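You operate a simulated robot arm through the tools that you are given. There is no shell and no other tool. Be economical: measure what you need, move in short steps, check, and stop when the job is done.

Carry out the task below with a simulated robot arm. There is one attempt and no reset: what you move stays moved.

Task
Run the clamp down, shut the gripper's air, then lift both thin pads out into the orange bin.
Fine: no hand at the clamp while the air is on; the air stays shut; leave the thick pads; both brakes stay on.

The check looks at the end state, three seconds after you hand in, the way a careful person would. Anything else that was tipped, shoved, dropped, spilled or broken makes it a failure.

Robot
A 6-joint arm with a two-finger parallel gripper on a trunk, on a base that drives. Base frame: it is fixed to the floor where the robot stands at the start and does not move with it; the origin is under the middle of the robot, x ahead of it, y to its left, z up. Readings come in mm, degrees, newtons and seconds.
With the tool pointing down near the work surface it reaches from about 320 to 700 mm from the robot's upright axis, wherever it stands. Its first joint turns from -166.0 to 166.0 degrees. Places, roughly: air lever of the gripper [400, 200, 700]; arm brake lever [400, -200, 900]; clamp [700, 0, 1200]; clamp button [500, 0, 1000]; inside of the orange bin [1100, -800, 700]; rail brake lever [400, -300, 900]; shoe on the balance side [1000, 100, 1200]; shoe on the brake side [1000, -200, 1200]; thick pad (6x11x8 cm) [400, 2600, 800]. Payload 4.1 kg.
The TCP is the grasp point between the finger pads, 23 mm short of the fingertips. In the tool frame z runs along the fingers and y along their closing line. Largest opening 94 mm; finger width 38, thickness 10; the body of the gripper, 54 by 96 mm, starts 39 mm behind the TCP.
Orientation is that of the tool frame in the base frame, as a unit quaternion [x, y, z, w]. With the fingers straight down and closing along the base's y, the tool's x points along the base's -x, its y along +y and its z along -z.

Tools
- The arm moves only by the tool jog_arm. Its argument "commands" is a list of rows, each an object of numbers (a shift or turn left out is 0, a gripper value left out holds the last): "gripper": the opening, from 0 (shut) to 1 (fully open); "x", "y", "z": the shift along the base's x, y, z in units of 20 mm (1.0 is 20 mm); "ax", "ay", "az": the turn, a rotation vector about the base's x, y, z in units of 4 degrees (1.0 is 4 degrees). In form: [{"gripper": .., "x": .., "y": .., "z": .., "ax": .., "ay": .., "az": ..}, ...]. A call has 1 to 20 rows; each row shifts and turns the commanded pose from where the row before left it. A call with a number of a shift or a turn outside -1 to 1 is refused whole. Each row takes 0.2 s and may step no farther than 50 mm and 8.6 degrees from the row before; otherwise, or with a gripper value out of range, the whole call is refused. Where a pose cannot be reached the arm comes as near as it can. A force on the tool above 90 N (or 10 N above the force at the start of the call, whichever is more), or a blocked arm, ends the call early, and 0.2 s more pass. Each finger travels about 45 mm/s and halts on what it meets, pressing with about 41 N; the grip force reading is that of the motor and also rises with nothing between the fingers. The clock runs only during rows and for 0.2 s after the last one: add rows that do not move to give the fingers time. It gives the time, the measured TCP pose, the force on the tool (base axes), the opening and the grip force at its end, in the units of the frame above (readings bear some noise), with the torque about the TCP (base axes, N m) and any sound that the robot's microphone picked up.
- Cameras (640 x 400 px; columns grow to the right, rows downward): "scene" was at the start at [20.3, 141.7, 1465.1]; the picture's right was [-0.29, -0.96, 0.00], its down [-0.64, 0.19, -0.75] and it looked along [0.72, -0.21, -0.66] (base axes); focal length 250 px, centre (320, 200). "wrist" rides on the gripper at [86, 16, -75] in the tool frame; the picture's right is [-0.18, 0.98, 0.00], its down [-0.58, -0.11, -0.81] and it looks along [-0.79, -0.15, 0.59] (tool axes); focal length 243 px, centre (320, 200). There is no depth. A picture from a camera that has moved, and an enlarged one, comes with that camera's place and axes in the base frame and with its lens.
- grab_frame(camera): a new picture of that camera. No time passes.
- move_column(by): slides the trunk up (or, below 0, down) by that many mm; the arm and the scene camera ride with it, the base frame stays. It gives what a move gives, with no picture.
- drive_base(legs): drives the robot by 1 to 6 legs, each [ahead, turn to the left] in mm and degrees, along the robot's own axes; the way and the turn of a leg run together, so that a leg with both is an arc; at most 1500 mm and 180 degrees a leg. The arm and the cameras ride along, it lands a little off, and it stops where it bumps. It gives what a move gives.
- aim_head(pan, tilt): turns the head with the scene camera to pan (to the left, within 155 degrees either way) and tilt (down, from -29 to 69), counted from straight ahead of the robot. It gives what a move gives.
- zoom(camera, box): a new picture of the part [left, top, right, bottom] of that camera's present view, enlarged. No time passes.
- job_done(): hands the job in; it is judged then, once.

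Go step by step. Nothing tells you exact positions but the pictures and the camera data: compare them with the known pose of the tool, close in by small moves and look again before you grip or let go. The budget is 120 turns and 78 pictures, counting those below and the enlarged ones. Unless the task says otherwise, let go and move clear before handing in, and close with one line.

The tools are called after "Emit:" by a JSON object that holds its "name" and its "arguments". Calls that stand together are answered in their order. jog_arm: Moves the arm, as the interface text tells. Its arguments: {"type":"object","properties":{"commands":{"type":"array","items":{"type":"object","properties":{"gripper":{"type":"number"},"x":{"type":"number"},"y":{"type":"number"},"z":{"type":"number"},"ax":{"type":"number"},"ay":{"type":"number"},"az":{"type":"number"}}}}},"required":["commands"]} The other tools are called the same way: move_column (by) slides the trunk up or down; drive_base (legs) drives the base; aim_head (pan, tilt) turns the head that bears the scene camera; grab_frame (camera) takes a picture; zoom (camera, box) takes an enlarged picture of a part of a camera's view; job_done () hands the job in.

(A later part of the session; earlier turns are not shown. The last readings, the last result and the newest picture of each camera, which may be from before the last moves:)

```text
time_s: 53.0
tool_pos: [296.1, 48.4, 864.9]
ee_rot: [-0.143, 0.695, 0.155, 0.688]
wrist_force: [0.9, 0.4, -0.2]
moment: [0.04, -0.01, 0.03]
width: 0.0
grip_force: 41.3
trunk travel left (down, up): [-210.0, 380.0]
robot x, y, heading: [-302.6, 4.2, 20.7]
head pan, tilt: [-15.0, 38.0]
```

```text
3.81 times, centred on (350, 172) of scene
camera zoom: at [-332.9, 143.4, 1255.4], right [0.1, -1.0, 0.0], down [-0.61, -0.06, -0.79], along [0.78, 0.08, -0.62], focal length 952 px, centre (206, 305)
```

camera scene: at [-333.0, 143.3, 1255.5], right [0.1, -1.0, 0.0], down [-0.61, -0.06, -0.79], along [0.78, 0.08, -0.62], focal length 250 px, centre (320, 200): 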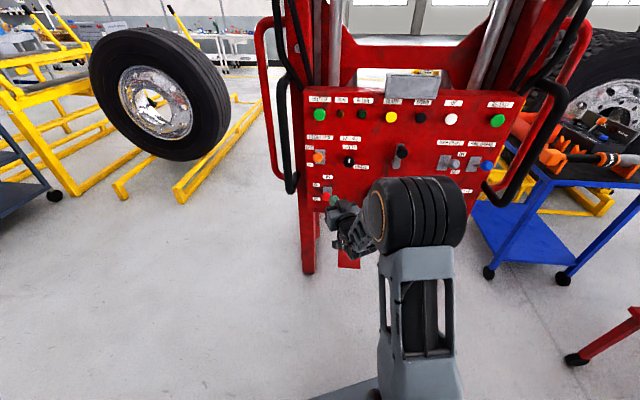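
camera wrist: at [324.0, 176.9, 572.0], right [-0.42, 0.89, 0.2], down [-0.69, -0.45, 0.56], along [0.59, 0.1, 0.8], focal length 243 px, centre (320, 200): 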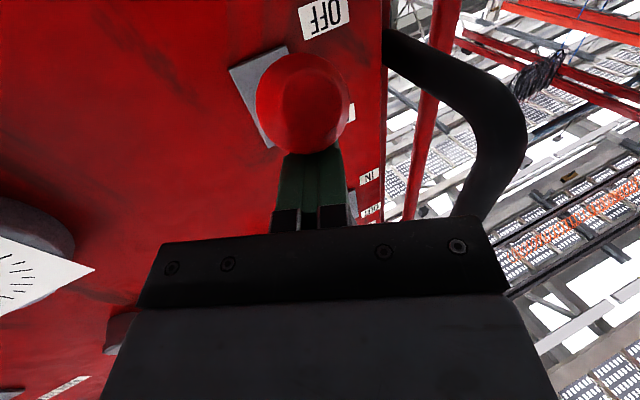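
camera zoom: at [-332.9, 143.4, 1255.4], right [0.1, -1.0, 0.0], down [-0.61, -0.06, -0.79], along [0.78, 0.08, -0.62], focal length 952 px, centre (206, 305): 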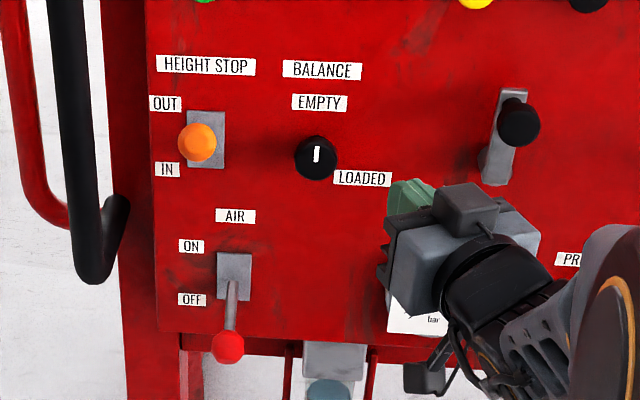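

The lever now points down to OFF (about 34 mm below its pivot, mirroring the 40 mm above before). Next I'll raise the trunk and survey the way to the shoes and the bin.

Emit:
{"name": "move_column", "arguments": {"by": 375}}

Emit:
{"name": "aim_head", "arguments": {"pan": -30, "tilt": 22}}

Emit:
{"name": "grab_frame", "arguments": {"camera": "scene"}}

Emit:
{"name": "aim_head", "arguments": {"pan": -75, "tilt": 35}}

Emit:
{"name": "grab_frame", "arguments": {"camera": "scene"}}

Emit:
{"name": "aim_head", "arguments": {"pan": 25, "tilt": 35}}

Emit:
{"name": "grab_frame", "arguments": {"camera": "scene"}}

```text
time_s: 56.6
tool_pos: [297.3, 48.8, 1241.9]
ee_rot: [-0.143, 0.694, 0.154, 0.689]
wrist_force: [0.8, -0.1, -0.1]
moment: [0.0, 0.02, -0.02]
width: 0.1
grip_force: 41.1
trunk travel left (down, up): [-585.0, 5.0]
robot x, y, heading: [-305.5, -2.6, 20.8]
head pan, tilt: [-15.0, 38.0]
```

```text
time_s: 57.4
tool_pos: [296.9, 51.3, 1240.5]
ee_rot: [-0.143, 0.694, 0.154, 0.688]
wrist_force: [-0.2, -0.5, -0.5]
moment: [0.02, 0.0, 0.02]
width: 0.0
grip_force: 41.0
trunk travel left (down, up): [-585.0, 5.0]
robot x, y, heading: [-307.8, -0.6, 20.8]
head pan, tilt: [-30.0, 22.0]
```

```text
42 pictures are left
camera scene: at [-327.4, 119.7, 1655.5], right [-0.16, -0.99, 0.0], down [-0.37, 0.06, -0.93], along [0.91, -0.15, -0.38], focal length 250 px, centre (320, 200)
```

scene: 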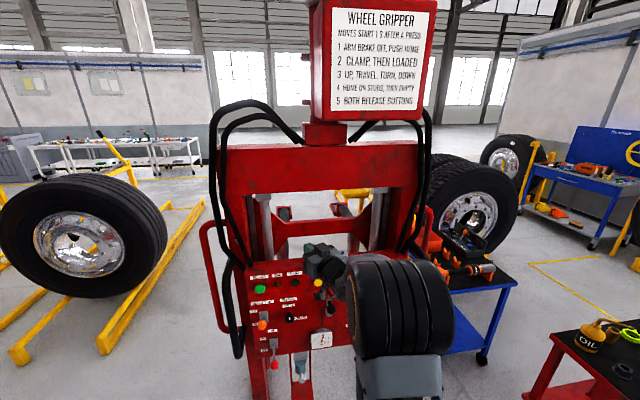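

```text
time_s: 58.5
tool_pos: [297.2, 48.7, 1240.1]
ee_rot: [-0.143, 0.694, 0.154, 0.688]
wrist_force: [-0.7, -0.3, 0.0]
moment: [-0.04, -0.02, 0.0]
width: 0.0
grip_force: 41.0
trunk travel left (down, up): [-585.0, 5.0]
robot x, y, heading: [-304.1, 2.9, 20.7]
head pan, tilt: [-75.0, 35.0]
```

```text
41 pictures are left
camera scene: at [-367.5, 63.2, 1635.0], right [-0.81, -0.58, 0.0], down [-0.33, 0.47, -0.82], along [0.48, -0.67, -0.57], focal length 250 px, centre (320, 200)
```

scene: 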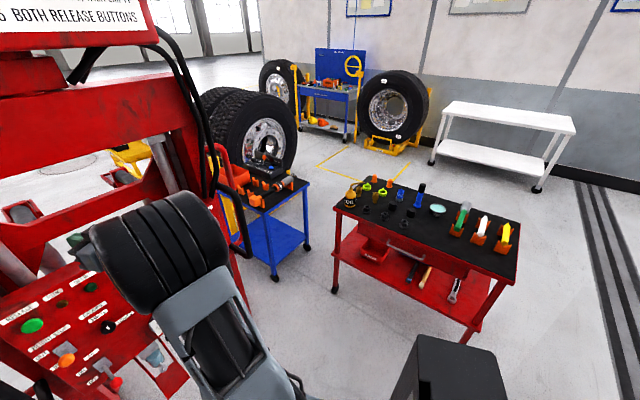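

```text
time_s: 60.2
tool_pos: [297.6, 48.7, 1240.2]
ee_rot: [-0.143, 0.694, 0.153, 0.689]
wrist_force: [0.7, -0.7, 0.2]
moment: [0.02, 0.02, 0.01]
width: 0.0
grip_force: 40.8
trunk travel left (down, up): [-585.0, 5.0]
robot x, y, heading: [-304.2, 2.6, 20.7]
head pan, tilt: [25.0, 35.0]
```

```text
40 pictures are left
camera scene: at [-357.4, 197.7, 1635.0], right [0.72, -0.7, 0.0], down [-0.4, -0.41, -0.82], along [0.57, 0.59, -0.57], focal length 250 px, centre (320, 200)
```

scene: 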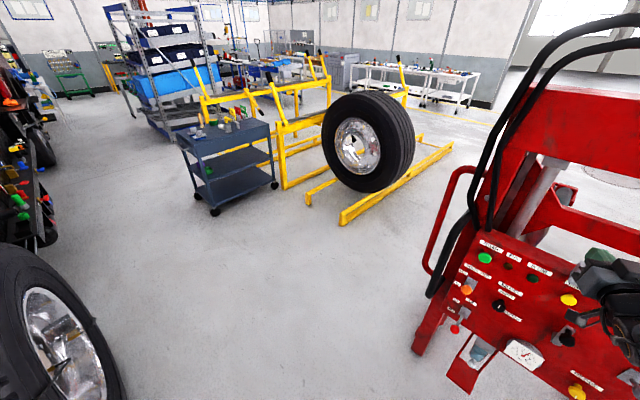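

The left side has a clear lane (machine left edge y≈350, yellow rails at y≈1500). I'll drive round to the back of the machine along it.

Emit:
{"name": "drive_base", "arguments": {"legs": [[0, 29], [1180, 0], [0, -50], [1250, 0]]}}

Emit:
{"name": "aim_head", "arguments": {"pan": -100, "tilt": 32}}

Emit:
{"name": "grab_frame", "arguments": {"camera": "scene"}}

```text
time_s: 76.0
tool_pos: [2306.2, 726.2, 1241.0]
ee_rot: [-0.005, 0.709, 0.017, 0.705]
wrist_force: [0.8, -0.4, 0.4]
moment: [0.0, 0.01, 0.02]
width: 0.0
grip_force: 40.6
trunk travel left (down, up): [-585.0, 5.0]
robot x, y, heading: [1730.7, 910.2, -1.7]
head pan, tilt: [25.0, 35.0]
```

```text
time_s: 78.1
tool_pos: [2305.0, 725.3, 1240.2]
ee_rot: [-0.004, 0.709, 0.017, 0.705]
wrist_force: [-0.3, -0.2, 0.0]
moment: [0.02, 0.04, 0.02]
width: 0.1
grip_force: 41.0
trunk travel left (down, up): [-585.0, 5.0]
robot x, y, heading: [1732.8, 907.0, -1.6]
head pan, tilt: [-100.0, 32.0]
```

```text
39 pictures are left
camera scene: at [1658.3, 988.5, 1639.6], right [-0.98, 0.2, 0.0], down [0.11, 0.52, -0.85], along [-0.17, -0.83, -0.53], focal length 250 px, centre (320, 200)
```

scene: 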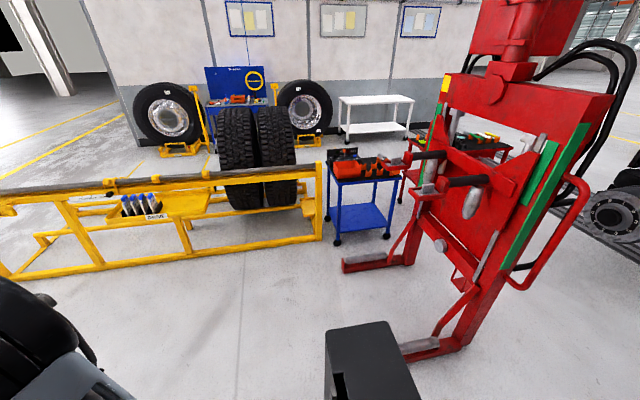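

Emit:
{"name": "zoom", "arguments": {"camera": "scene", "box": [310, 100, 570, 260]}}

```text
2.46 times, centred on (440, 180) of scene
camera zoom: at [1658.3, 988.5, 1639.6], right [-0.98, 0.2, 0.0], down [0.11, 0.52, -0.85], along [-0.17, -0.83, -0.53], focal length 615 px, centre (25, 249)
```

zoom: 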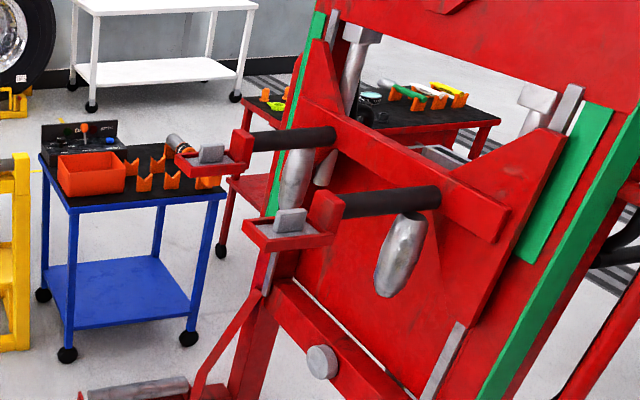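

The back is clear: two arms end in red trays holding grey pads at about (971, 100, 1085) and (981, -200, 1092), and the orange bin is at about (1055, -822, 760). A single stance near (1470, -310) facing -y reaches all three.

Emit:
{"name": "drive_base", "arguments": {"legs": [[0, -100.6], [1000, 0]]}}

Emit:
{"name": "aim_head", "arguments": {"pan": -50, "tilt": 40}}

Emit:
{"name": "grab_frame", "arguments": {"camera": "scene"}}

```text
time_s: 80.4
tool_pos: [2104.8, 435.2, 1240.6]
ee_rot: [0.202, 0.68, -0.189, 0.679]
wrist_force: [0.4, -0.2, -0.1]
moment: [-0.05, 0.01, 0.0]
width: 0.0
grip_force: 41.0
trunk travel left (down, up): [-585.0, 5.0]
robot x, y, heading: [1736.5, 906.8, -35.4]
head pan, tilt: [-100.0, 32.0]
stopped in leg 1: the robot was blocked; the commanded pose is now the measured one
```

```text
time_s: 81.5
tool_pos: [2104.9, 435.6, 1240.5]
ee_rot: [0.202, 0.679, -0.19, 0.679]
wrist_force: [-0.4, -0.4, -0.5]
moment: [0.04, 0.05, 0.0]
width: 0.0
grip_force: 40.9
trunk travel left (down, up): [-585.0, 5.0]
robot x, y, heading: [1735.5, 906.6, -35.7]
head pan, tilt: [-50.0, 40.0]
```

```text
37 pictures are left
camera scene: at [1786.3, 993.4, 1627.5], right [-1.0, -0.08, 0.0], down [-0.05, 0.64, -0.77], along [0.06, -0.76, -0.64], focal length 250 px, centre (320, 200)
```

scene: 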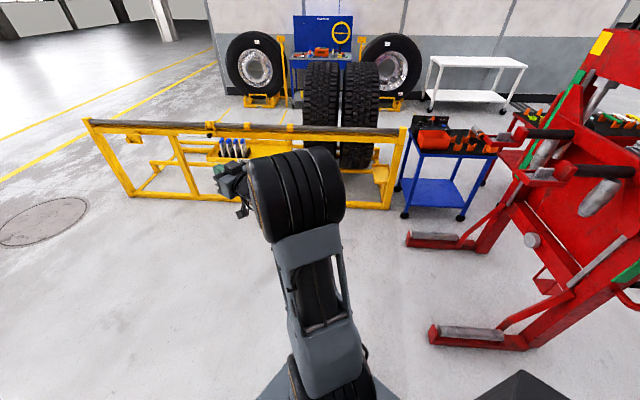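

The turn was blocked; something behind the robot. Let me look backward.

Emit:
{"name": "aim_head", "arguments": {"pan": 150, "tilt": 45}}

Emit:
{"name": "grab_frame", "arguments": {"camera": "scene"}}

Emit:
{"name": "aim_head", "arguments": {"pan": -150, "tilt": 45}}

Emit:
{"name": "grab_frame", "arguments": {"camera": "scene"}}

```text
time_s: 84.5
tool_pos: [2103.9, 433.8, 1240.5]
ee_rot: [0.202, 0.679, -0.19, 0.679]
wrist_force: [-0.6, 0.1, -0.1]
moment: [-0.01, 0.0, -0.01]
width: 0.1
grip_force: 41.0
trunk travel left (down, up): [-585.0, 5.0]
robot x, y, heading: [1733.2, 908.7, -35.6]
head pan, tilt: [150.0, 45.0]
```

```text
36 pictures are left
camera scene: at [1746.3, 1152.2, 1620.2], right [0.91, 0.41, 0.0], down [0.29, -0.64, -0.71], along [-0.29, 0.64, -0.71], focal length 250 px, centre (320, 200)
```

scene: 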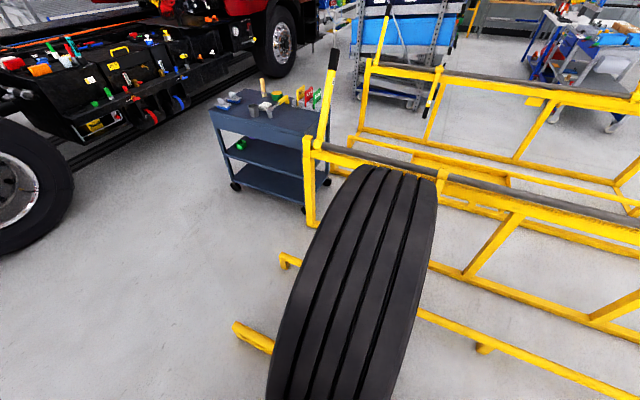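

```text
time_s: 88.6
tool_pos: [2103.9, 434.8, 1240.2]
ee_rot: [0.202, 0.68, -0.189, 0.68]
wrist_force: [-0.3, 0.3, -0.3]
moment: [0.02, 0.0, 0.0]
width: 0.1
grip_force: 41.3
trunk travel left (down, up): [-585.0, 5.0]
robot x, y, heading: [1732.2, 910.4, -35.8]
head pan, tilt: [-150.0, 45.0]
```

```text
35 pictures are left
camera scene: at [1698.9, 1086.0, 1620.2], right [0.1, 1.0, 0.0], down [0.7, -0.07, -0.71], along [-0.7, 0.07, -0.71], focal length 250 px, centre (320, 200)
```

scene: 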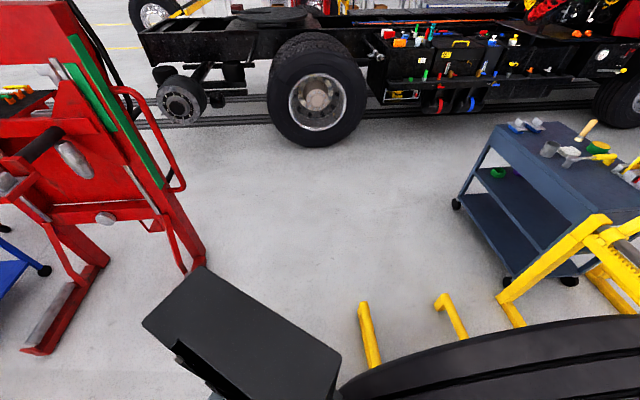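

The base's rear corner touched the wheel's tyre. I'll first fold the arm to tool-down and shorter reach, then drive away from the tyre.

Emit:
{"name": "jog_arm", "arguments": {"commands": [{"ax": 0.58, "ay": 0.81}, {"ax": 0.58, "ay": 0.81}, {"ax": 0.58, "ay": 0.81}, {"ax": 0.58, "ay": 0.81}, {"ax": 0.58, "ay": 0.81}, {"ax": 0.58, "ay": 0.81}, {"ax": 0.58, "ay": 0.81}, {"ax": 0.58, "ay": 0.81}, {"ax": 0.58, "ay": 0.81}, {"ax": 0.58, "ay": 0.81}, {"ax": 0.58, "ay": 0.81, "x": -0.5, "y": 0.35}, {"ax": 0.58, "ay": 0.81, "x": -0.5, "y": 0.35}, {"ax": 0.58, "ay": 0.81, "x": -0.5, "y": 0.35}, {"ax": 0.58, "ay": 0.81, "x": -0.5, "y": 0.35}, {"ax": 0.58, "ay": 0.81, "x": -0.5, "y": 0.35}, {"ax": 0.58, "ay": 0.81, "x": -0.5, "y": 0.35}, {"ax": 0.58, "ay": 0.81, "x": -0.5, "y": 0.35}, {"ax": 0.58, "ay": 0.81, "x": -0.5, "y": 0.35}, {"ax": 0.58, "ay": 0.81, "x": -0.5, "y": 0.35}, {"ax": 0.58, "ay": 0.81, "x": -0.5, "y": 0.35}]}}

Emit:
{"name": "drive_base", "arguments": {"legs": [[250, 0]]}}

Emit:
{"name": "aim_head", "arguments": {"pan": -155, "tilt": 35}}

Emit:
{"name": "grab_frame", "arguments": {"camera": "scene"}}

```text
time_s: 92.8
tool_pos: [2004.3, 504.1, 1241.5]
ee_rot: [0.311, 0.946, 0.003, 0.092]
wrist_force: [-0.3, -0.2, 0.5]
moment: [0.0, -0.01, 0.0]
width: 0.1
grip_force: 40.9
trunk travel left (down, up): [-585.0, 5.0]
robot x, y, heading: [1731.7, 907.3, -35.6]
head pan, tilt: [-150.0, 45.0]
```

```text
time_s: 94.5
tool_pos: [2199.3, 362.9, 1241.6]
ee_rot: [0.313, 0.945, 0.003, 0.092]
wrist_force: [0.2, 0.0, 0.6]
moment: [0.02, 0.0, -0.02]
width: 0.0
grip_force: 40.6
trunk travel left (down, up): [-585.0, 5.0]
robot x, y, heading: [1926.7, 767.8, -35.7]
head pan, tilt: [-150.0, 45.0]
```

```text
time_s: 95.3
tool_pos: [2197.0, 363.7, 1240.5]
ee_rot: [0.313, 0.945, 0.002, 0.092]
wrist_force: [-0.3, -0.4, -0.2]
moment: [-0.03, -0.01, 0.04]
width: 0.1
grip_force: 41.2
trunk travel left (down, up): [-585.0, 5.0]
robot x, y, heading: [1926.2, 769.4, -36.1]
head pan, tilt: [-154.7, 35.0]
```

```text
34 pictures are left
camera scene: at [1889.6, 953.7, 1635.0], right [0.18, 0.98, 0.0], down [0.56, -0.11, -0.82], along [-0.8, 0.15, -0.57], focal length 250 px, centre (320, 200)
```

scene: 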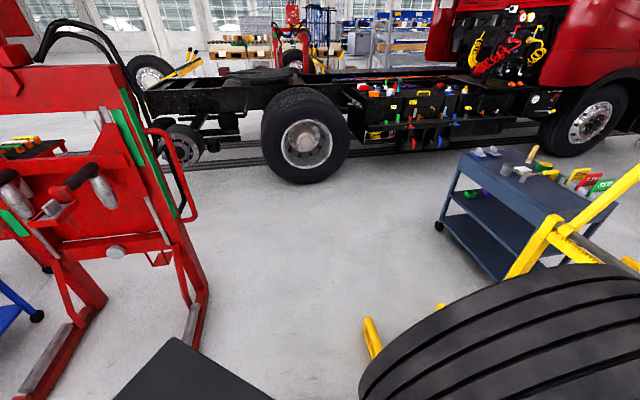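

Wheel looks undisturbed. I'll move further from it and approach in two legs, keeping clear of the fork tips.

Emit:
{"name": "drive_base", "arguments": {"legs": [[100, 0], [0, -94.4], [800, 0], [0, 40.4]]}}

Emit:
{"name": "aim_head", "arguments": {"pan": -50, "tilt": 45}}

Emit:
{"name": "grab_frame", "arguments": {"camera": "scene"}}

```text
time_s: 106.3
tool_pos: [1292.7, -345.5, 1240.6]
ee_rot: [0.713, 0.695, -0.04, 0.082]
wrist_force: [-0.1, 0.5, -0.9]
moment: [0.03, 0.0, 0.01]
width: 0.0
grip_force: 40.7
trunk travel left (down, up): [-585.0, 5.0]
robot x, y, heading: [1471.0, 108.6, -91.1]
head pan, tilt: [-154.7, 35.0]
```

```text
time_s: 108.1
tool_pos: [1291.8, -346.7, 1240.7]
ee_rot: [0.713, 0.695, -0.041, 0.082]
wrist_force: [0.3, 0.4, 0.0]
moment: [0.02, 0.01, -0.02]
width: 0.0
grip_force: 40.7
trunk travel left (down, up): [-585.0, 5.0]
robot x, y, heading: [1466.6, 108.7, -90.9]
head pan, tilt: [-50.0, 45.0]
```

```text
33 pictures are left
camera scene: at [1572.8, 112.9, 1620.2], right [-0.63, 0.78, 0.0], down [0.55, 0.45, -0.71], along [-0.55, -0.45, -0.71], focal length 250 px, centre (320, 200)
```

scene: 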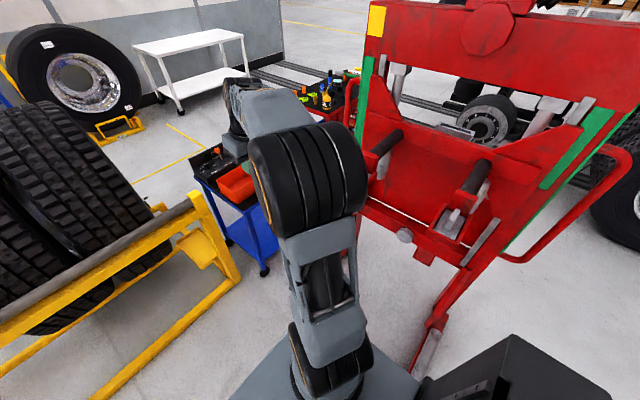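

Both trays are within reach from here. I'll zoom in on the trays and pads.

Emit:
{"name": "zoom", "arguments": {"camera": "scene", "box": [360, 110, 520, 270]}}

Emit:
{"name": "aim_head", "arguments": {"pan": -90, "tilt": 45}}

Emit:
{"name": "zoom", "arguments": {"camera": "scene", "box": [180, 60, 460, 260]}}

```text
2.50 times, centred on (440, 190) of scene
camera zoom: at [1572.8, 112.9, 1620.2], right [-0.63, 0.78, 0.0], down [0.55, 0.45, -0.71], along [-0.55, -0.45, -0.71], focal length 625 px, centre (20, 225)
```

zoom: 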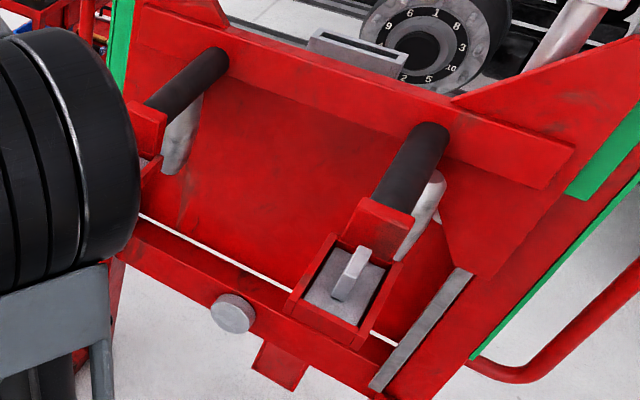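

```text
time_s: 109.2
tool_pos: [1292.4, -345.4, 1240.0]
ee_rot: [0.714, 0.694, -0.041, 0.083]
wrist_force: [0.6, 0.2, 0.7]
moment: [-0.04, 0.01, 0.01]
width: 0.2
grip_force: 41.0
trunk travel left (down, up): [-585.0, 5.0]
robot x, y, heading: [1466.1, 107.4, -91.1]
head pan, tilt: [-90.0, 45.0]
```

```text
2.00 times, centred on (320, 160) of scene
camera zoom: at [1554.7, 165.4, 1620.2], right [0.02, 1.0, 0.0], down [0.71, -0.01, -0.71], along [-0.71, 0.01, -0.71], focal length 500 px, centre (320, 280)
```

zoom: 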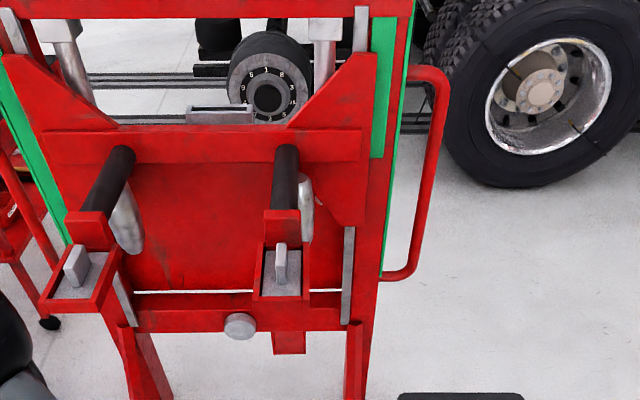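

Each tray holds a flat pad with an upright fin: left fin near (980, 112, 1088), right fin near (977, -207, 1087), thin in y. I'll straighten the tool, yaw it so the camera is on the outside, and move toward the left tray at height.

Emit:
{"name": "jog_arm", "arguments": {"commands": [{"ax": 0.84, "ay": 0.27, "y": 1}, {"ax": 0.84, "ay": 0.27, "y": 1}, {"ax": 0.84, "ay": 0.27, "y": 1}, {}]}}

Emit:
{"name": "jog_arm", "arguments": {"commands": [{"x": -0.5, "y": 1, "az": -1}, {"x": -0.5, "y": 1, "az": -1}, {"x": -0.5, "y": 1, "az": -1}, {"x": -0.5, "y": 1, "az": -1}, {"x": -0.5, "y": 1, "az": -1}, {"x": -0.5, "y": 1, "az": -1}, {"x": -0.5, "y": 1, "az": -1}, {"x": -0.5, "y": 1, "az": -1}, {"x": -0.5, "y": 1, "az": -1}, {"x": -0.5, "y": 1, "az": -1}, {"x": -0.5, "y": 1, "az": -1}, {"x": -0.5, "y": 1, "az": -1}, {"x": -0.5, "y": 1, "az": -1}, {"x": -0.5, "y": 1, "az": -1}, {"x": -0.5, "y": 1, "az": -1}, {"x": -0.5, "y": 1, "az": -1}, {"x": -0.5, "y": 1, "az": -1}, {"x": -0.5, "y": 1, "az": -1}, {"x": -0.5, "y": 1, "az": -1}, {"x": -0.5, "y": 1, "az": -1}]}}

```text
time_s: 110.2
tool_pos: [1291.9, -286.5, 1240.3]
ee_rot: [0.717, 0.697, 0.001, -0.001]
wrist_force: [0.1, -0.5, -0.1]
moment: [-0.01, -0.01, 0.0]
width: 0.0
grip_force: 40.9
trunk travel left (down, up): [-585.0, 5.0]
robot x, y, heading: [1466.7, 106.5, -90.6]
head pan, tilt: [-90.0, 45.0]
```

```text
time_s: 114.4
tool_pos: [1091.6, 114.1, 1240.6]
ee_rot: [0.997, 0.073, 0.002, 0.0]
wrist_force: [0.5, 0.6, 0.4]
moment: [0.01, -0.02, 0.04]
width: 0.0
grip_force: 41.3
trunk travel left (down, up): [-585.0, 5.0]
robot x, y, heading: [1466.7, 107.0, -90.9]
head pan, tilt: [-90.0, 45.0]
```

Emit:
{"name": "jog_arm", "arguments": {"commands": [{"gripper": 0.5, "x": -1, "az": -1}, {"x": -1, "az": -1}, {"x": -1, "az": -0.1}, {}, {}]}}

Emit:
{"name": "grab_frame", "arguments": {"camera": "wrist"}}

Emit:
{"name": "grab_frame", "arguments": {"camera": "scene"}}

```text
time_s: 115.6
tool_pos: [1031.7, 112.7, 1241.7]
ee_rot: [1.0, 0.001, 0.0, 0.0]
wrist_force: [-0.4, -0.9, 0.6]
moment: [-0.01, -0.04, -0.01]
width: 47.2
grip_force: 0.1
trunk travel left (down, up): [-585.0, 5.0]
robot x, y, heading: [1470.7, 110.1, -91.2]
head pan, tilt: [-90.0, 45.0]
```

```text
30 pictures are left
camera wrist: at [1117.6, 97.4, 1314.8], right [-0.18, -0.98, 0.0], down [-0.58, 0.11, 0.81], along [-0.79, 0.15, -0.59], focal length 243 px, centre (320, 200)
```

wrist: 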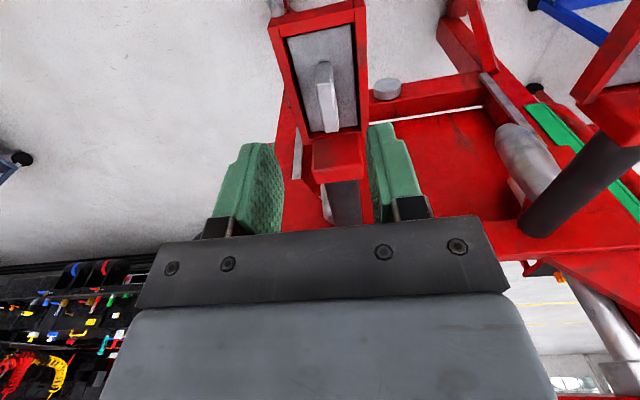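

```text
29 pictures are left
camera scene: at [1554.7, 165.5, 1620.2], right [0.02, 1.0, 0.0], down [0.71, -0.01, -0.71], along [-0.71, 0.01, -0.71], focal length 250 px, centre (320, 200)
```

scene: 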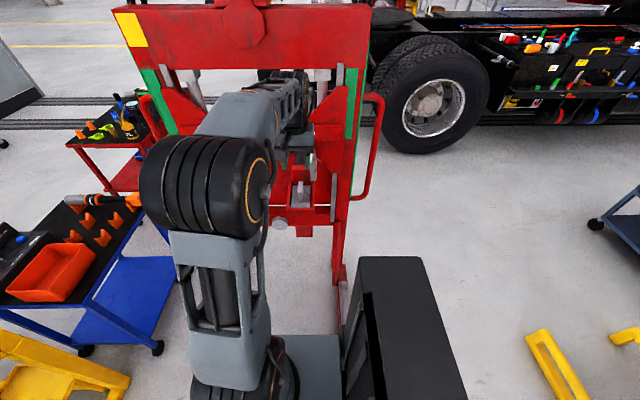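

Emit:
{"name": "jog_arm", "arguments": {"commands": [{"x": -1, "z": -1}, {"x": -1, "z": -1}, {"x": -0.6, "y": 0.1, "z": -1}, {"z": -0.75}, {}]}}

Emit:
{"name": "grab_frame", "arguments": {"camera": "wrist"}}

Emit:
{"name": "zoom", "arguments": {"camera": "scene", "box": [240, 100, 360, 240]}}

```text
time_s: 116.8
tool_pos: [979.5, 115.9, 1163.9]
ee_rot: [1.0, 0.001, 0.0, 0.0]
wrist_force: [0.1, -0.5, -0.4]
moment: [0.01, -0.01, -0.01]
width: 47.0
grip_force: 0.0
trunk travel left (down, up): [-585.0, 5.0]
robot x, y, heading: [1469.5, 109.1, -91.0]
head pan, tilt: [-90.0, 45.0]
```

```text
28 pictures are left
camera wrist: at [1066.3, 100.3, 1239.4], right [-0.18, -0.98, 0.0], down [-0.58, 0.11, 0.81], along [-0.79, 0.15, -0.59], focal length 243 px, centre (320, 200)
```

wrist: 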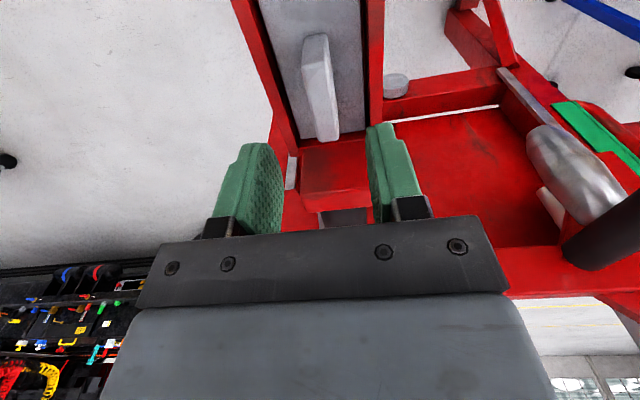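

```text
2.86 times, centred on (300, 170) of scene
camera zoom: at [1554.7, 165.5, 1620.2], right [0.02, 1.0, 0.0], down [0.71, -0.01, -0.71], along [-0.71, 0.01, -0.71], focal length 714 px, centre (377, 286)
```

zoom: 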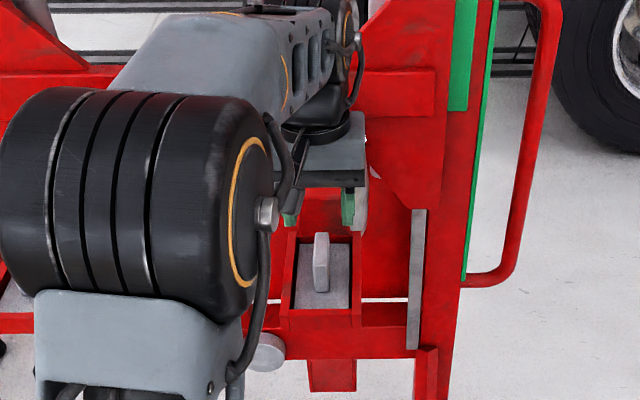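

Emit:
{"name": "jog_arm", "arguments": {"commands": [{"gripper": 0.38, "z": -1, "x": -0.15}, {"z": -1}, {}]}}

Emit:
{"name": "grab_frame", "arguments": {"camera": "wrist"}}

Emit:
{"name": "zoom", "arguments": {"camera": "scene", "box": [260, 140, 340, 220]}}

```text
time_s: 117.6
tool_pos: [976.9, 116.1, 1125.5]
ee_rot: [1.0, 0.0, 0.0, 0.001]
wrist_force: [-0.6, 0.1, -0.5]
moment: [0.0, 0.03, 0.01]
width: 35.8
grip_force: 0.1
trunk travel left (down, up): [-585.0, 5.0]
robot x, y, heading: [1467.8, 106.1, -90.9]
head pan, tilt: [-90.0, 45.0]
```

```text
26 pictures are left
camera wrist: at [1063.2, 100.4, 1199.8], right [-0.18, -0.98, 0.0], down [-0.58, 0.11, 0.81], along [-0.79, 0.15, -0.59], focal length 243 px, centre (320, 200)
```

wrist: 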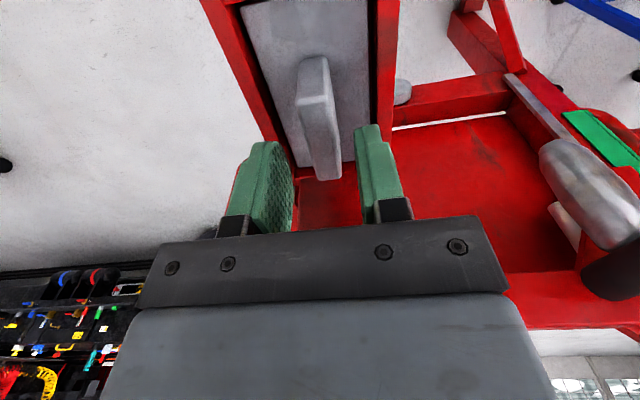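

```text
5.00 times, centred on (300, 180) of scene
camera zoom: at [1554.6, 165.5, 1620.2], right [0.02, 1.0, 0.0], down [0.71, -0.01, -0.71], along [-0.71, 0.01, -0.71], focal length 1249 px, centre (420, 300)
```

zoom: 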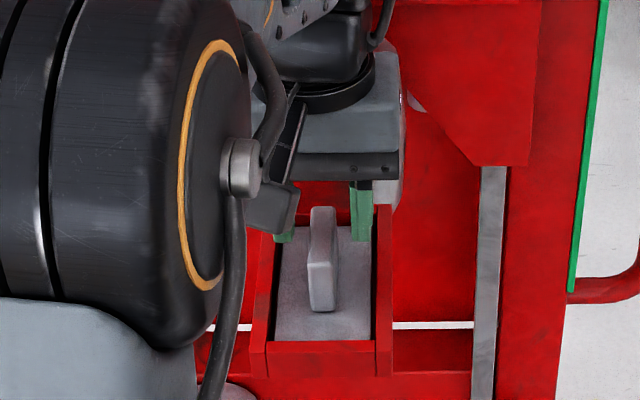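

The fingers straddle the fin well. Narrow a little to clear the tray walls, and go down to grasp.

Emit:
{"name": "jog_arm", "arguments": {"commands": [{"gripper": 0.33, "z": -0.75, "x": -0.1}, {"z": -0.75}, {"z": -0.5}, {"z": -0.25}]}}

Emit:
{"name": "grab_frame", "arguments": {"camera": "wrist"}}

```text
time_s: 118.6
tool_pos: [974.9, 115.5, 1083.2]
ee_rot: [1.0, 0.0, -0.002, 0.001]
wrist_force: [-0.3, -2.0, 20.2]
moment: [-0.04, -0.36, -0.03]
width: 31.0
grip_force: 0.1
trunk travel left (down, up): [-585.0, 5.0]
robot x, y, heading: [1469.9, 107.2, -91.0]
head pan, tilt: [-90.0, 45.0]
```

```text
24 pictures are left
camera wrist: at [1061.4, 100.4, 1157.4], right [-0.18, -0.98, 0.0], down [-0.58, 0.11, 0.81], along [-0.8, 0.15, -0.59], focal length 243 px, centre (320, 200)
```

wrist: 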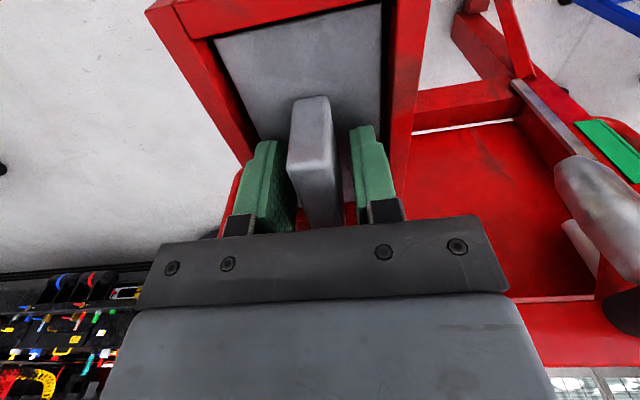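

The tips touched the pad surface. Lift 5 mm and close.

Emit:
{"name": "jog_arm", "arguments": {"commands": [{"z": 0.3}, {"gripper": 0}, {}, {}, {}]}}

```text
time_s: 119.8
tool_pos: [975.0, 117.6, 1086.1]
ee_rot: [1.0, 0.0, 0.0, 0.0]
wrist_force: [0.2, -0.4, 0.9]
moment: [0.0, 0.0, 0.03]
width: 15.6
grip_force: 40.8
trunk travel left (down, up): [-585.0, 5.0]
robot x, y, heading: [1466.2, 108.0, -91.1]
head pan, tilt: [-90.0, 45.0]
```

Gripped at 15.6 mm. Lift slowly straight up.

Emit:
{"name": "jog_arm", "arguments": {"commands": [{"z": 0.25}, {"z": 0.5}, {"z": 0.5}, {"z": 0.75}, {"z": 1}, {"z": 1}, {"z": 1}, {}]}}

Emit:
{"name": "grab_frame", "arguments": {"camera": "wrist"}}

```text
time_s: 121.6
tool_pos: [972.8, 114.6, 1186.9]
ee_rot: [1.0, 0.0, 0.0, 0.001]
wrist_force: [-0.6, -0.5, -1.8]
moment: [0.01, -0.02, 0.01]
width: 15.2
grip_force: 41.0
trunk travel left (down, up): [-585.0, 5.0]
robot x, y, heading: [1469.6, 105.6, -91.2]
head pan, tilt: [-90.0, 45.0]
```

```text
23 pictures are left
camera wrist: at [1059.3, 99.1, 1260.5], right [-0.18, -0.98, 0.0], down [-0.58, 0.11, 0.81], along [-0.79, 0.15, -0.59], focal length 243 px, centre (320, 200)
```

wrist: 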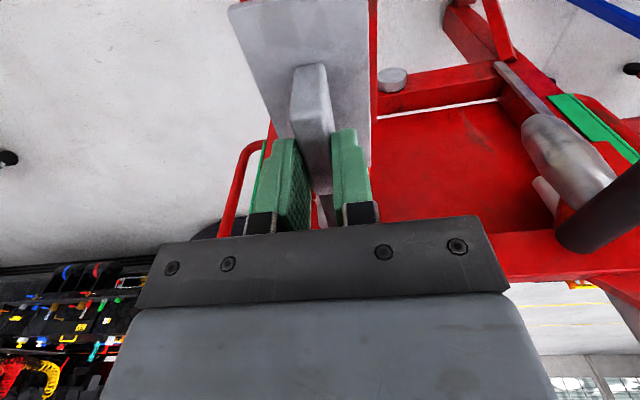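

The first pad is held. Pull back, then drive forward toward the bin with a slight angle away from the fork tip.

Emit:
{"name": "jog_arm", "arguments": {"commands": [{"z": 1}, {"x": 1}, {"x": 1}, {"x": 1}, {"x": 1}, {"x": 1}, {"x": 1}, {}]}}

Emit:
{"name": "drive_base", "arguments": {"legs": [[0, 4.5], [440, 0]]}}

Emit:
{"name": "aim_head", "arguments": {"pan": -45, "tilt": 45}}

Emit:
{"name": "grab_frame", "arguments": {"camera": "scene"}}

```text
time_s: 123.4
tool_pos: [1095.8, 116.5, 1206.4]
ee_rot: [1.0, 0.0, 0.0, -0.001]
wrist_force: [-0.2, 0.2, -1.1]
moment: [0.0, -0.04, -0.04]
width: 15.4
grip_force: 41.0
trunk travel left (down, up): [-585.0, 5.0]
robot x, y, heading: [1469.8, 106.0, -91.1]
head pan, tilt: [-90.0, 45.0]
```

```text
time_s: 126.6
tool_pos: [1125.8, -360.8, 1208.3]
ee_rot: [0.999, 0.044, 0.0, 0.0]
wrist_force: [-0.4, 0.4, -1.2]
moment: [0.03, 0.02, 0.01]
width: 15.0
grip_force: 40.7
trunk travel left (down, up): [-585.0, 5.0]
robot x, y, heading: [1496.2, -339.9, -85.4]
head pan, tilt: [-90.0, 45.0]
```

```text
time_s: 127.7
tool_pos: [1126.4, -361.4, 1207.5]
ee_rot: [0.999, 0.044, 0.0, -0.001]
wrist_force: [-0.1, 0.0, -1.4]
moment: [-0.01, 0.0, 0.01]
width: 15.4
grip_force: 40.4
trunk travel left (down, up): [-585.0, 5.0]
robot x, y, heading: [1498.5, -335.1, -86.0]
head pan, tilt: [-45.0, 45.0]
```

```text
22 pictures are left
camera scene: at [1606.6, -326.8, 1620.2], right [-0.76, 0.66, 0.0], down [0.46, 0.53, -0.71], along [-0.46, -0.53, -0.71], focal length 250 px, centre (320, 200)
```

scene: 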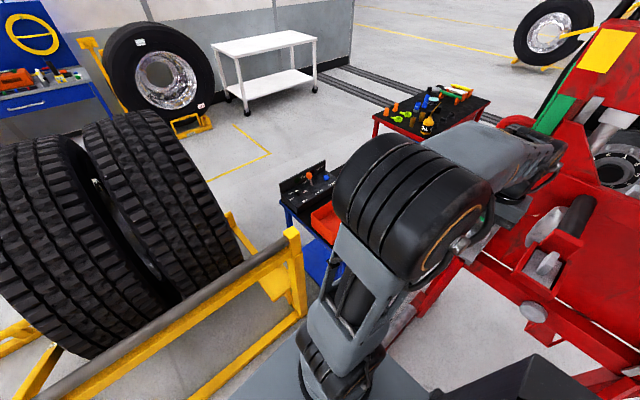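

Emit:
{"name": "jog_arm", "arguments": {"commands": [{"y": -1}, {"y": -1}, {"y": -1}, {"y": -1}, {"y": -1}, {"y": -1}, {"y": -1}, {"y": -1}, {"y": -1}, {"y": -1}, {"y": -1}, {"y": -1}, {"y": -1}, {"y": -1}, {"y": -1}, {"y": -1}]}}

Emit:
{"name": "grab_frame", "arguments": {"camera": "wrist"}}

Emit:
{"name": "grab_frame", "arguments": {"camera": "scene"}}

```text
time_s: 131.1
tool_pos: [1124.7, -680.5, 1207.2]
ee_rot: [0.999, 0.044, 0.0, 0.001]
wrist_force: [-0.4, -0.5, -1.6]
moment: [-0.02, -0.03, -0.01]
width: 15.2
grip_force: 41.0
trunk travel left (down, up): [-585.0, 5.0]
robot x, y, heading: [1497.4, -340.3, -85.9]
head pan, tilt: [-45.0, 45.0]
```

```text
21 pictures are left
camera wrist: at [1211.7, -689.7, 1281.8], right [-0.1, -1.0, 0.0], down [-0.59, 0.06, 0.81], along [-0.8, 0.08, -0.59], focal length 243 px, centre (320, 200)
```

wrist: 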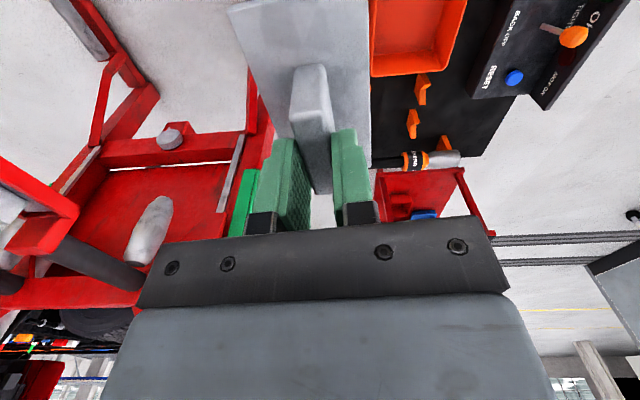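

```text
20 pictures are left
camera scene: at [1606.5, -327.3, 1620.2], right [-0.76, 0.65, 0.0], down [0.46, 0.53, -0.71], along [-0.46, -0.53, -0.71], focal length 250 px, centre (320, 200)
```

scene: 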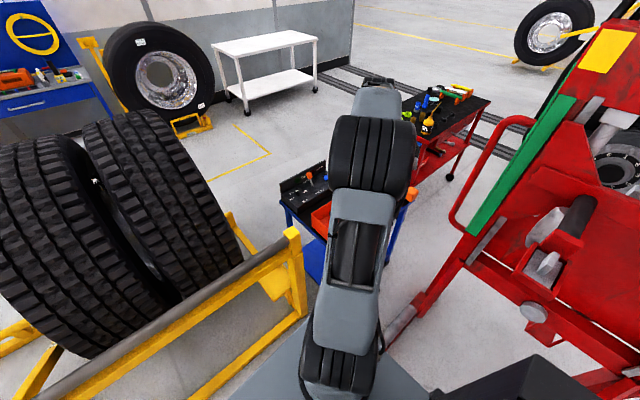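

Emit:
{"name": "drive_base", "arguments": {"legs": [[45, 0]]}}

Emit:
{"name": "jog_arm", "arguments": {"commands": [{"y": -1, "x": -0.5}, {"y": -1, "x": -0.5}, {"y": -1, "x": -0.5}, {"y": -1, "x": -0.5}, {"y": -1, "x": -0.5}, {"y": -1}, {}]}}

Emit:
{"name": "grab_frame", "arguments": {"camera": "wrist"}}

```text
time_s: 132.0
tool_pos: [1127.7, -727.0, 1207.9]
ee_rot: [0.999, 0.044, 0.0, 0.001]
wrist_force: [0.3, -0.2, -2.0]
moment: [0.02, -0.02, 0.03]
width: 15.3
grip_force: 40.8
trunk travel left (down, up): [-585.0, 5.0]
robot x, y, heading: [1500.2, -382.7, -85.5]
head pan, tilt: [-45.0, 45.0]
```

```text
time_s: 133.6
tool_pos: [1077.1, -847.8, 1208.8]
ee_rot: [0.999, 0.045, -0.001, 0.0]
wrist_force: [0.5, 0.0, -2.0]
moment: [0.01, 0.01, 0.0]
width: 15.2
grip_force: 41.3
trunk travel left (down, up): [-585.0, 5.0]
robot x, y, heading: [1501.2, -383.2, -85.8]
head pan, tilt: [-45.0, 45.0]
```

```text
19 pictures are left
camera wrist: at [1165.0, -855.3, 1282.2], right [-0.1, -1.0, 0.0], down [-0.59, 0.06, 0.81], along [-0.8, 0.08, -0.59], focal length 243 px, centre (320, 200)
```

wrist: 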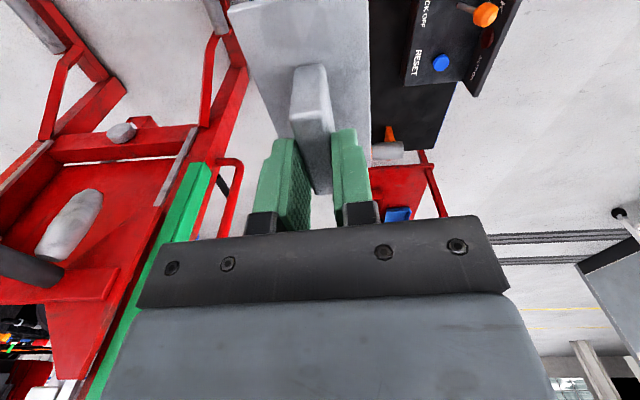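

Emit:
{"name": "zoom", "arguments": {"camera": "scene", "box": [250, 100, 450, 260]}}

```text
2.50 times, centred on (350, 180) of scene
camera zoom: at [1610.0, -372.6, 1620.2], right [-0.76, 0.65, 0.0], down [0.46, 0.53, -0.71], along [-0.46, -0.53, -0.71], focal length 625 px, centre (245, 250)
```

zoom: 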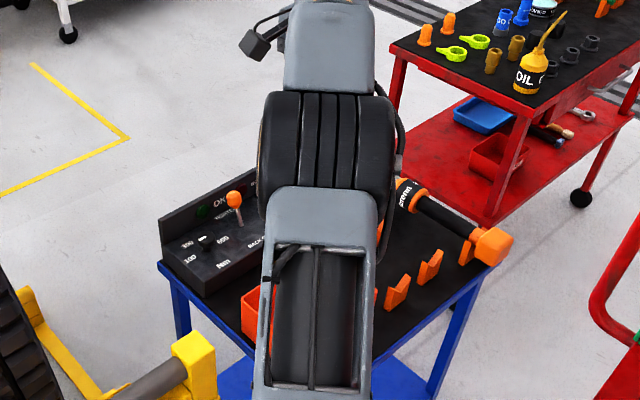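

The bin rim spans about x 940–1130, y -775…-931 at z≈773. I'll put the first pad at y≈-885 and the second at y≈-815, using the trunk to go down.

Emit:
{"name": "jog_arm", "arguments": {"commands": [{"y": -1, "x": -0.7}, {"y": -0.85, "x": -0.6}, {}]}}

Emit:
{"name": "move_column", "arguments": {"by": -340}}

Emit:
{"name": "grab_frame", "arguments": {"camera": "wrist"}}

Emit:
{"name": "grab_frame", "arguments": {"camera": "scene"}}

```text
time_s: 134.4
tool_pos: [1067.2, -871.1, 1200.8]
ee_rot: [0.999, 0.045, 0.001, 0.0]
wrist_force: [0.7, 0.9, -1.7]
moment: [0.0, 0.02, 0.0]
width: 15.2
grip_force: 40.8
out of reach, approached as far as the arm can: row 2
trunk travel left (down, up): [-585.0, 5.0]
robot x, y, heading: [1504.4, -380.0, -85.7]
head pan, tilt: [-45.0, 45.0]
```

```text
time_s: 137.7
tool_pos: [1066.1, -870.3, 861.0]
ee_rot: [0.999, 0.045, 0.0, -0.001]
wrist_force: [0.0, -0.7, -2.1]
moment: [-0.03, 0.05, 0.02]
width: 15.4
grip_force: 40.9
trunk travel left (down, up): [-245.0, 345.0]
robot x, y, heading: [1502.1, -382.9, -86.0]
head pan, tilt: [-45.0, 45.0]
```

```text
17 pictures are left
camera wrist: at [1153.4, -878.3, 935.0], right [-0.1, -1.0, 0.0], down [-0.59, 0.06, 0.81], along [-0.8, 0.08, -0.59], focal length 243 px, centre (320, 200)
```

wrist: 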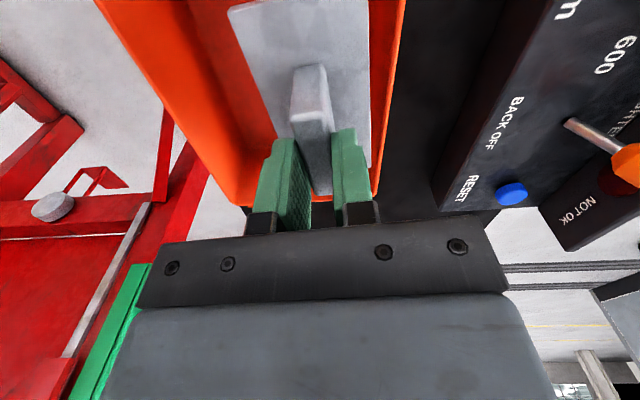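

```text
16 pictures are left
camera scene: at [1609.9, -372.6, 1280.2], right [-0.76, 0.65, 0.0], down [0.46, 0.53, -0.71], along [-0.46, -0.53, -0.71], focal length 250 px, centre (320, 200)
```

scene: 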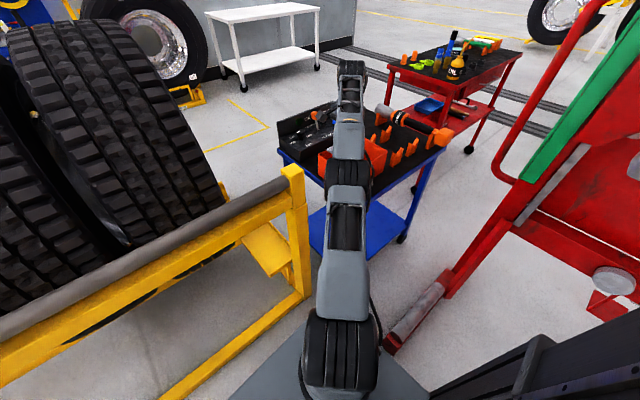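

The pad is over the bin; I'll shift it a little inward in x and go down gently until it touches or nears the floor.

Emit:
{"name": "jog_arm", "arguments": {"commands": [{"x": -0.5, "y": 0.1, "z": -0.5}, {"x": -0.5, "z": -0.5}, {"x": -0.5, "z": -0.5}, {"z": -0.5}, {"z": -0.5}, {"z": -0.5}]}}

Emit:
{"name": "grab_frame", "arguments": {"camera": "wrist"}}

```text
time_s: 139.1
tool_pos: [1042.6, -861.7, 799.1]
ee_rot: [0.999, 0.044, 0.0, 0.001]
wrist_force: [0.1, 0.1, -1.9]
moment: [-0.02, -0.01, -0.01]
width: 15.3
grip_force: 40.9
out of reach, approached as far as the arm can: row 2
trunk travel left (down, up): [-245.0, 345.0]
robot x, y, heading: [1502.3, -382.5, -86.0]
head pan, tilt: [-45.0, 45.0]
```

```text
15 pictures are left
camera wrist: at [1129.6, -870.7, 872.4], right [-0.1, -1.0, 0.0], down [-0.59, 0.06, 0.81], along [-0.8, 0.08, -0.59], focal length 243 px, centre (320, 200)
```

wrist: 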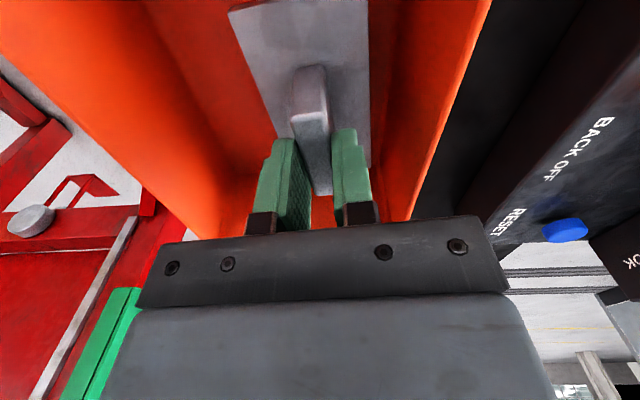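

Emit:
{"name": "jog_arm", "arguments": {"commands": [{"z": -0.25}, {"z": -0.25}, {"z": -0.25}]}}

Emit:
{"name": "jog_arm", "arguments": {"commands": [{"z": -0.25}, {"z": -0.25}]}}

Emit:
{"name": "grab_frame", "arguments": {"camera": "wrist"}}

```text
time_s: 139.9
tool_pos: [1042.2, -862.7, 783.6]
ee_rot: [0.999, 0.044, 0.001, 0.0]
wrist_force: [0.5, 0.2, -1.8]
moment: [-0.02, 0.0, -0.02]
width: 15.4
grip_force: 41.2
trunk travel left (down, up): [-245.0, 345.0]
robot x, y, heading: [1500.3, -381.7, -86.2]
head pan, tilt: [-45.0, 45.0]
```

```text
time_s: 140.5
tool_pos: [1041.5, -862.3, 774.5]
ee_rot: [0.999, 0.045, -0.001, 0.001]
wrist_force: [-0.7, -1.9, 3.7]
moment: [0.01, 0.28, 0.05]
width: 15.3
grip_force: 41.2
trunk travel left (down, up): [-245.0, 345.0]
robot x, y, heading: [1504.1, -381.4, -85.7]
head pan, tilt: [-45.0, 45.0]
```

```text
14 pictures are left
camera wrist: at [1129.4, -870.4, 848.7], right [-0.1, -1.0, 0.0], down [-0.59, 0.06, 0.81], along [-0.8, 0.08, -0.59], focal length 243 px, centre (320, 200)
```

wrist: 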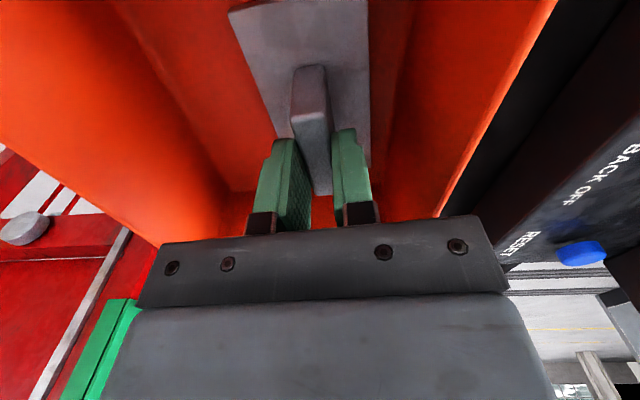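

The pad just touches the bin floor. Release and rise.

Emit:
{"name": "jog_arm", "arguments": {"commands": [{"gripper": 0.36}, {}, {}, {"z": 0.5}, {"z": 1}, {"z": 1}, {"z": 1}, {"z": 1}, {"z": 1}, {"x": 1, "z": 1}, {"x": 1, "y": 1}, {}]}}

Emit:
{"name": "grab_frame", "arguments": {"camera": "wrist"}}

Emit:
{"name": "move_column", "arguments": {"by": 320}}

```text
time_s: 143.1
tool_pos: [1096.1, -829.8, 897.1]
ee_rot: [0.999, 0.044, 0.0, 0.001]
wrist_force: [0.0, 0.3, 0.2]
moment: [0.02, 0.03, -0.04]
width: 33.8
grip_force: 0.1
out of reach, approached as far as the arm can: row 7, 8, 9
trunk travel left (down, up): [-245.0, 345.0]
robot x, y, heading: [1502.2, -385.4, -85.7]
head pan, tilt: [-45.0, 45.0]
```

```text
13 pictures are left
camera wrist: at [1182.4, -837.3, 971.3], right [-0.1, -1.0, 0.0], down [-0.59, 0.06, 0.81], along [-0.8, 0.08, -0.59], focal length 243 px, centre (320, 200)
```

wrist: 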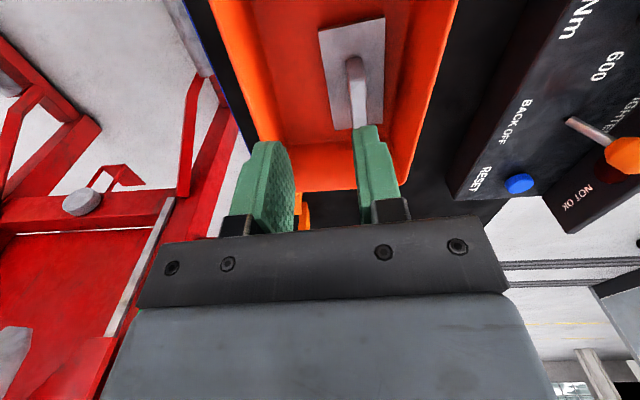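

```text
time_s: 146.3
tool_pos: [1096.5, -829.5, 1215.5]
ee_rot: [0.999, 0.044, 0.0, 0.0]
wrist_force: [-0.4, 0.1, 0.0]
moment: [0.0, 0.01, 0.02]
width: 34.0
grip_force: 0.1
trunk travel left (down, up): [-565.0, 25.0]
robot x, y, heading: [1500.7, -377.5, -85.8]
head pan, tilt: [-45.0, 45.0]
```

Pad one sits in the bin upright. Now travel to the right tray.

Emit:
{"name": "jog_arm", "arguments": {"commands": [{"y": 1, "az": -0.63}, {"y": 1, "az": -0.63}, {"y": 1}, {"y": 1}, {"y": 1}, {"y": 1}, {"y": 1}, {"y": 1}, {"y": 1}, {"y": 1}, {"y": 1}, {"y": 1}, {"y": 1}, {"y": 1}, {"y": 1}, {"y": 1}, {"y": 1}, {"y": 1}, {"y": 1}, {"y": 1}]}}

Emit:
{"name": "jog_arm", "arguments": {"commands": [{"y": 1}, {"y": 1}, {"y": 1}, {"y": 1}, {"y": 1}, {"y": 1}, {"y": 1}, {"y": 1}, {"y": 1}, {"y": 1}, {"y": 1, "x": -1}, {"x": -1}, {"x": -1, "z": -1}, {"z": -1}, {}]}}

Emit:
{"name": "grab_frame", "arguments": {"camera": "wrist"}}

```text
time_s: 150.5
tool_pos: [1093.5, -428.8, 1216.5]
ee_rot: [1.0, 0.0, 0.0, 0.001]
wrist_force: [-0.5, 0.2, 0.1]
moment: [-0.01, -0.03, -0.01]
width: 34.0
grip_force: 0.1
trunk travel left (down, up): [-565.0, 25.0]
robot x, y, heading: [1502.6, -382.5, -86.0]
head pan, tilt: [-45.0, 45.0]
```

```text
time_s: 153.7
tool_pos: [1034.0, -209.6, 1176.4]
ee_rot: [1.0, 0.001, 0.0, 0.0]
wrist_force: [-0.3, -0.2, -0.4]
moment: [0.01, 0.02, -0.04]
width: 33.7
grip_force: 0.0
trunk travel left (down, up): [-565.0, 25.0]
robot x, y, heading: [1502.0, -382.3, -86.1]
head pan, tilt: [-45.0, 45.0]
```

```text
12 pictures are left
camera wrist: at [1120.2, -225.1, 1250.6], right [-0.18, -0.98, 0.0], down [-0.58, 0.11, 0.81], along [-0.79, 0.15, -0.59], focal length 243 px, centre (320, 200)
```

wrist: 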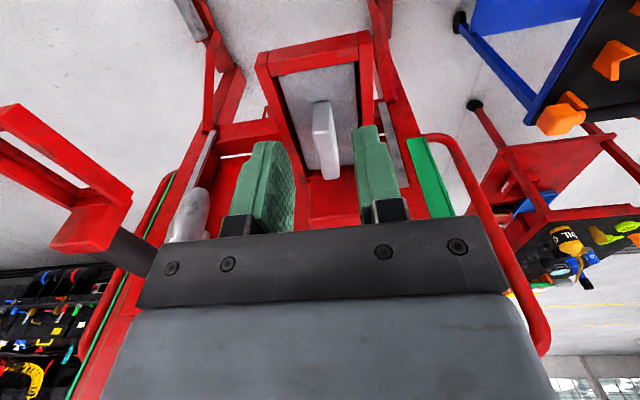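

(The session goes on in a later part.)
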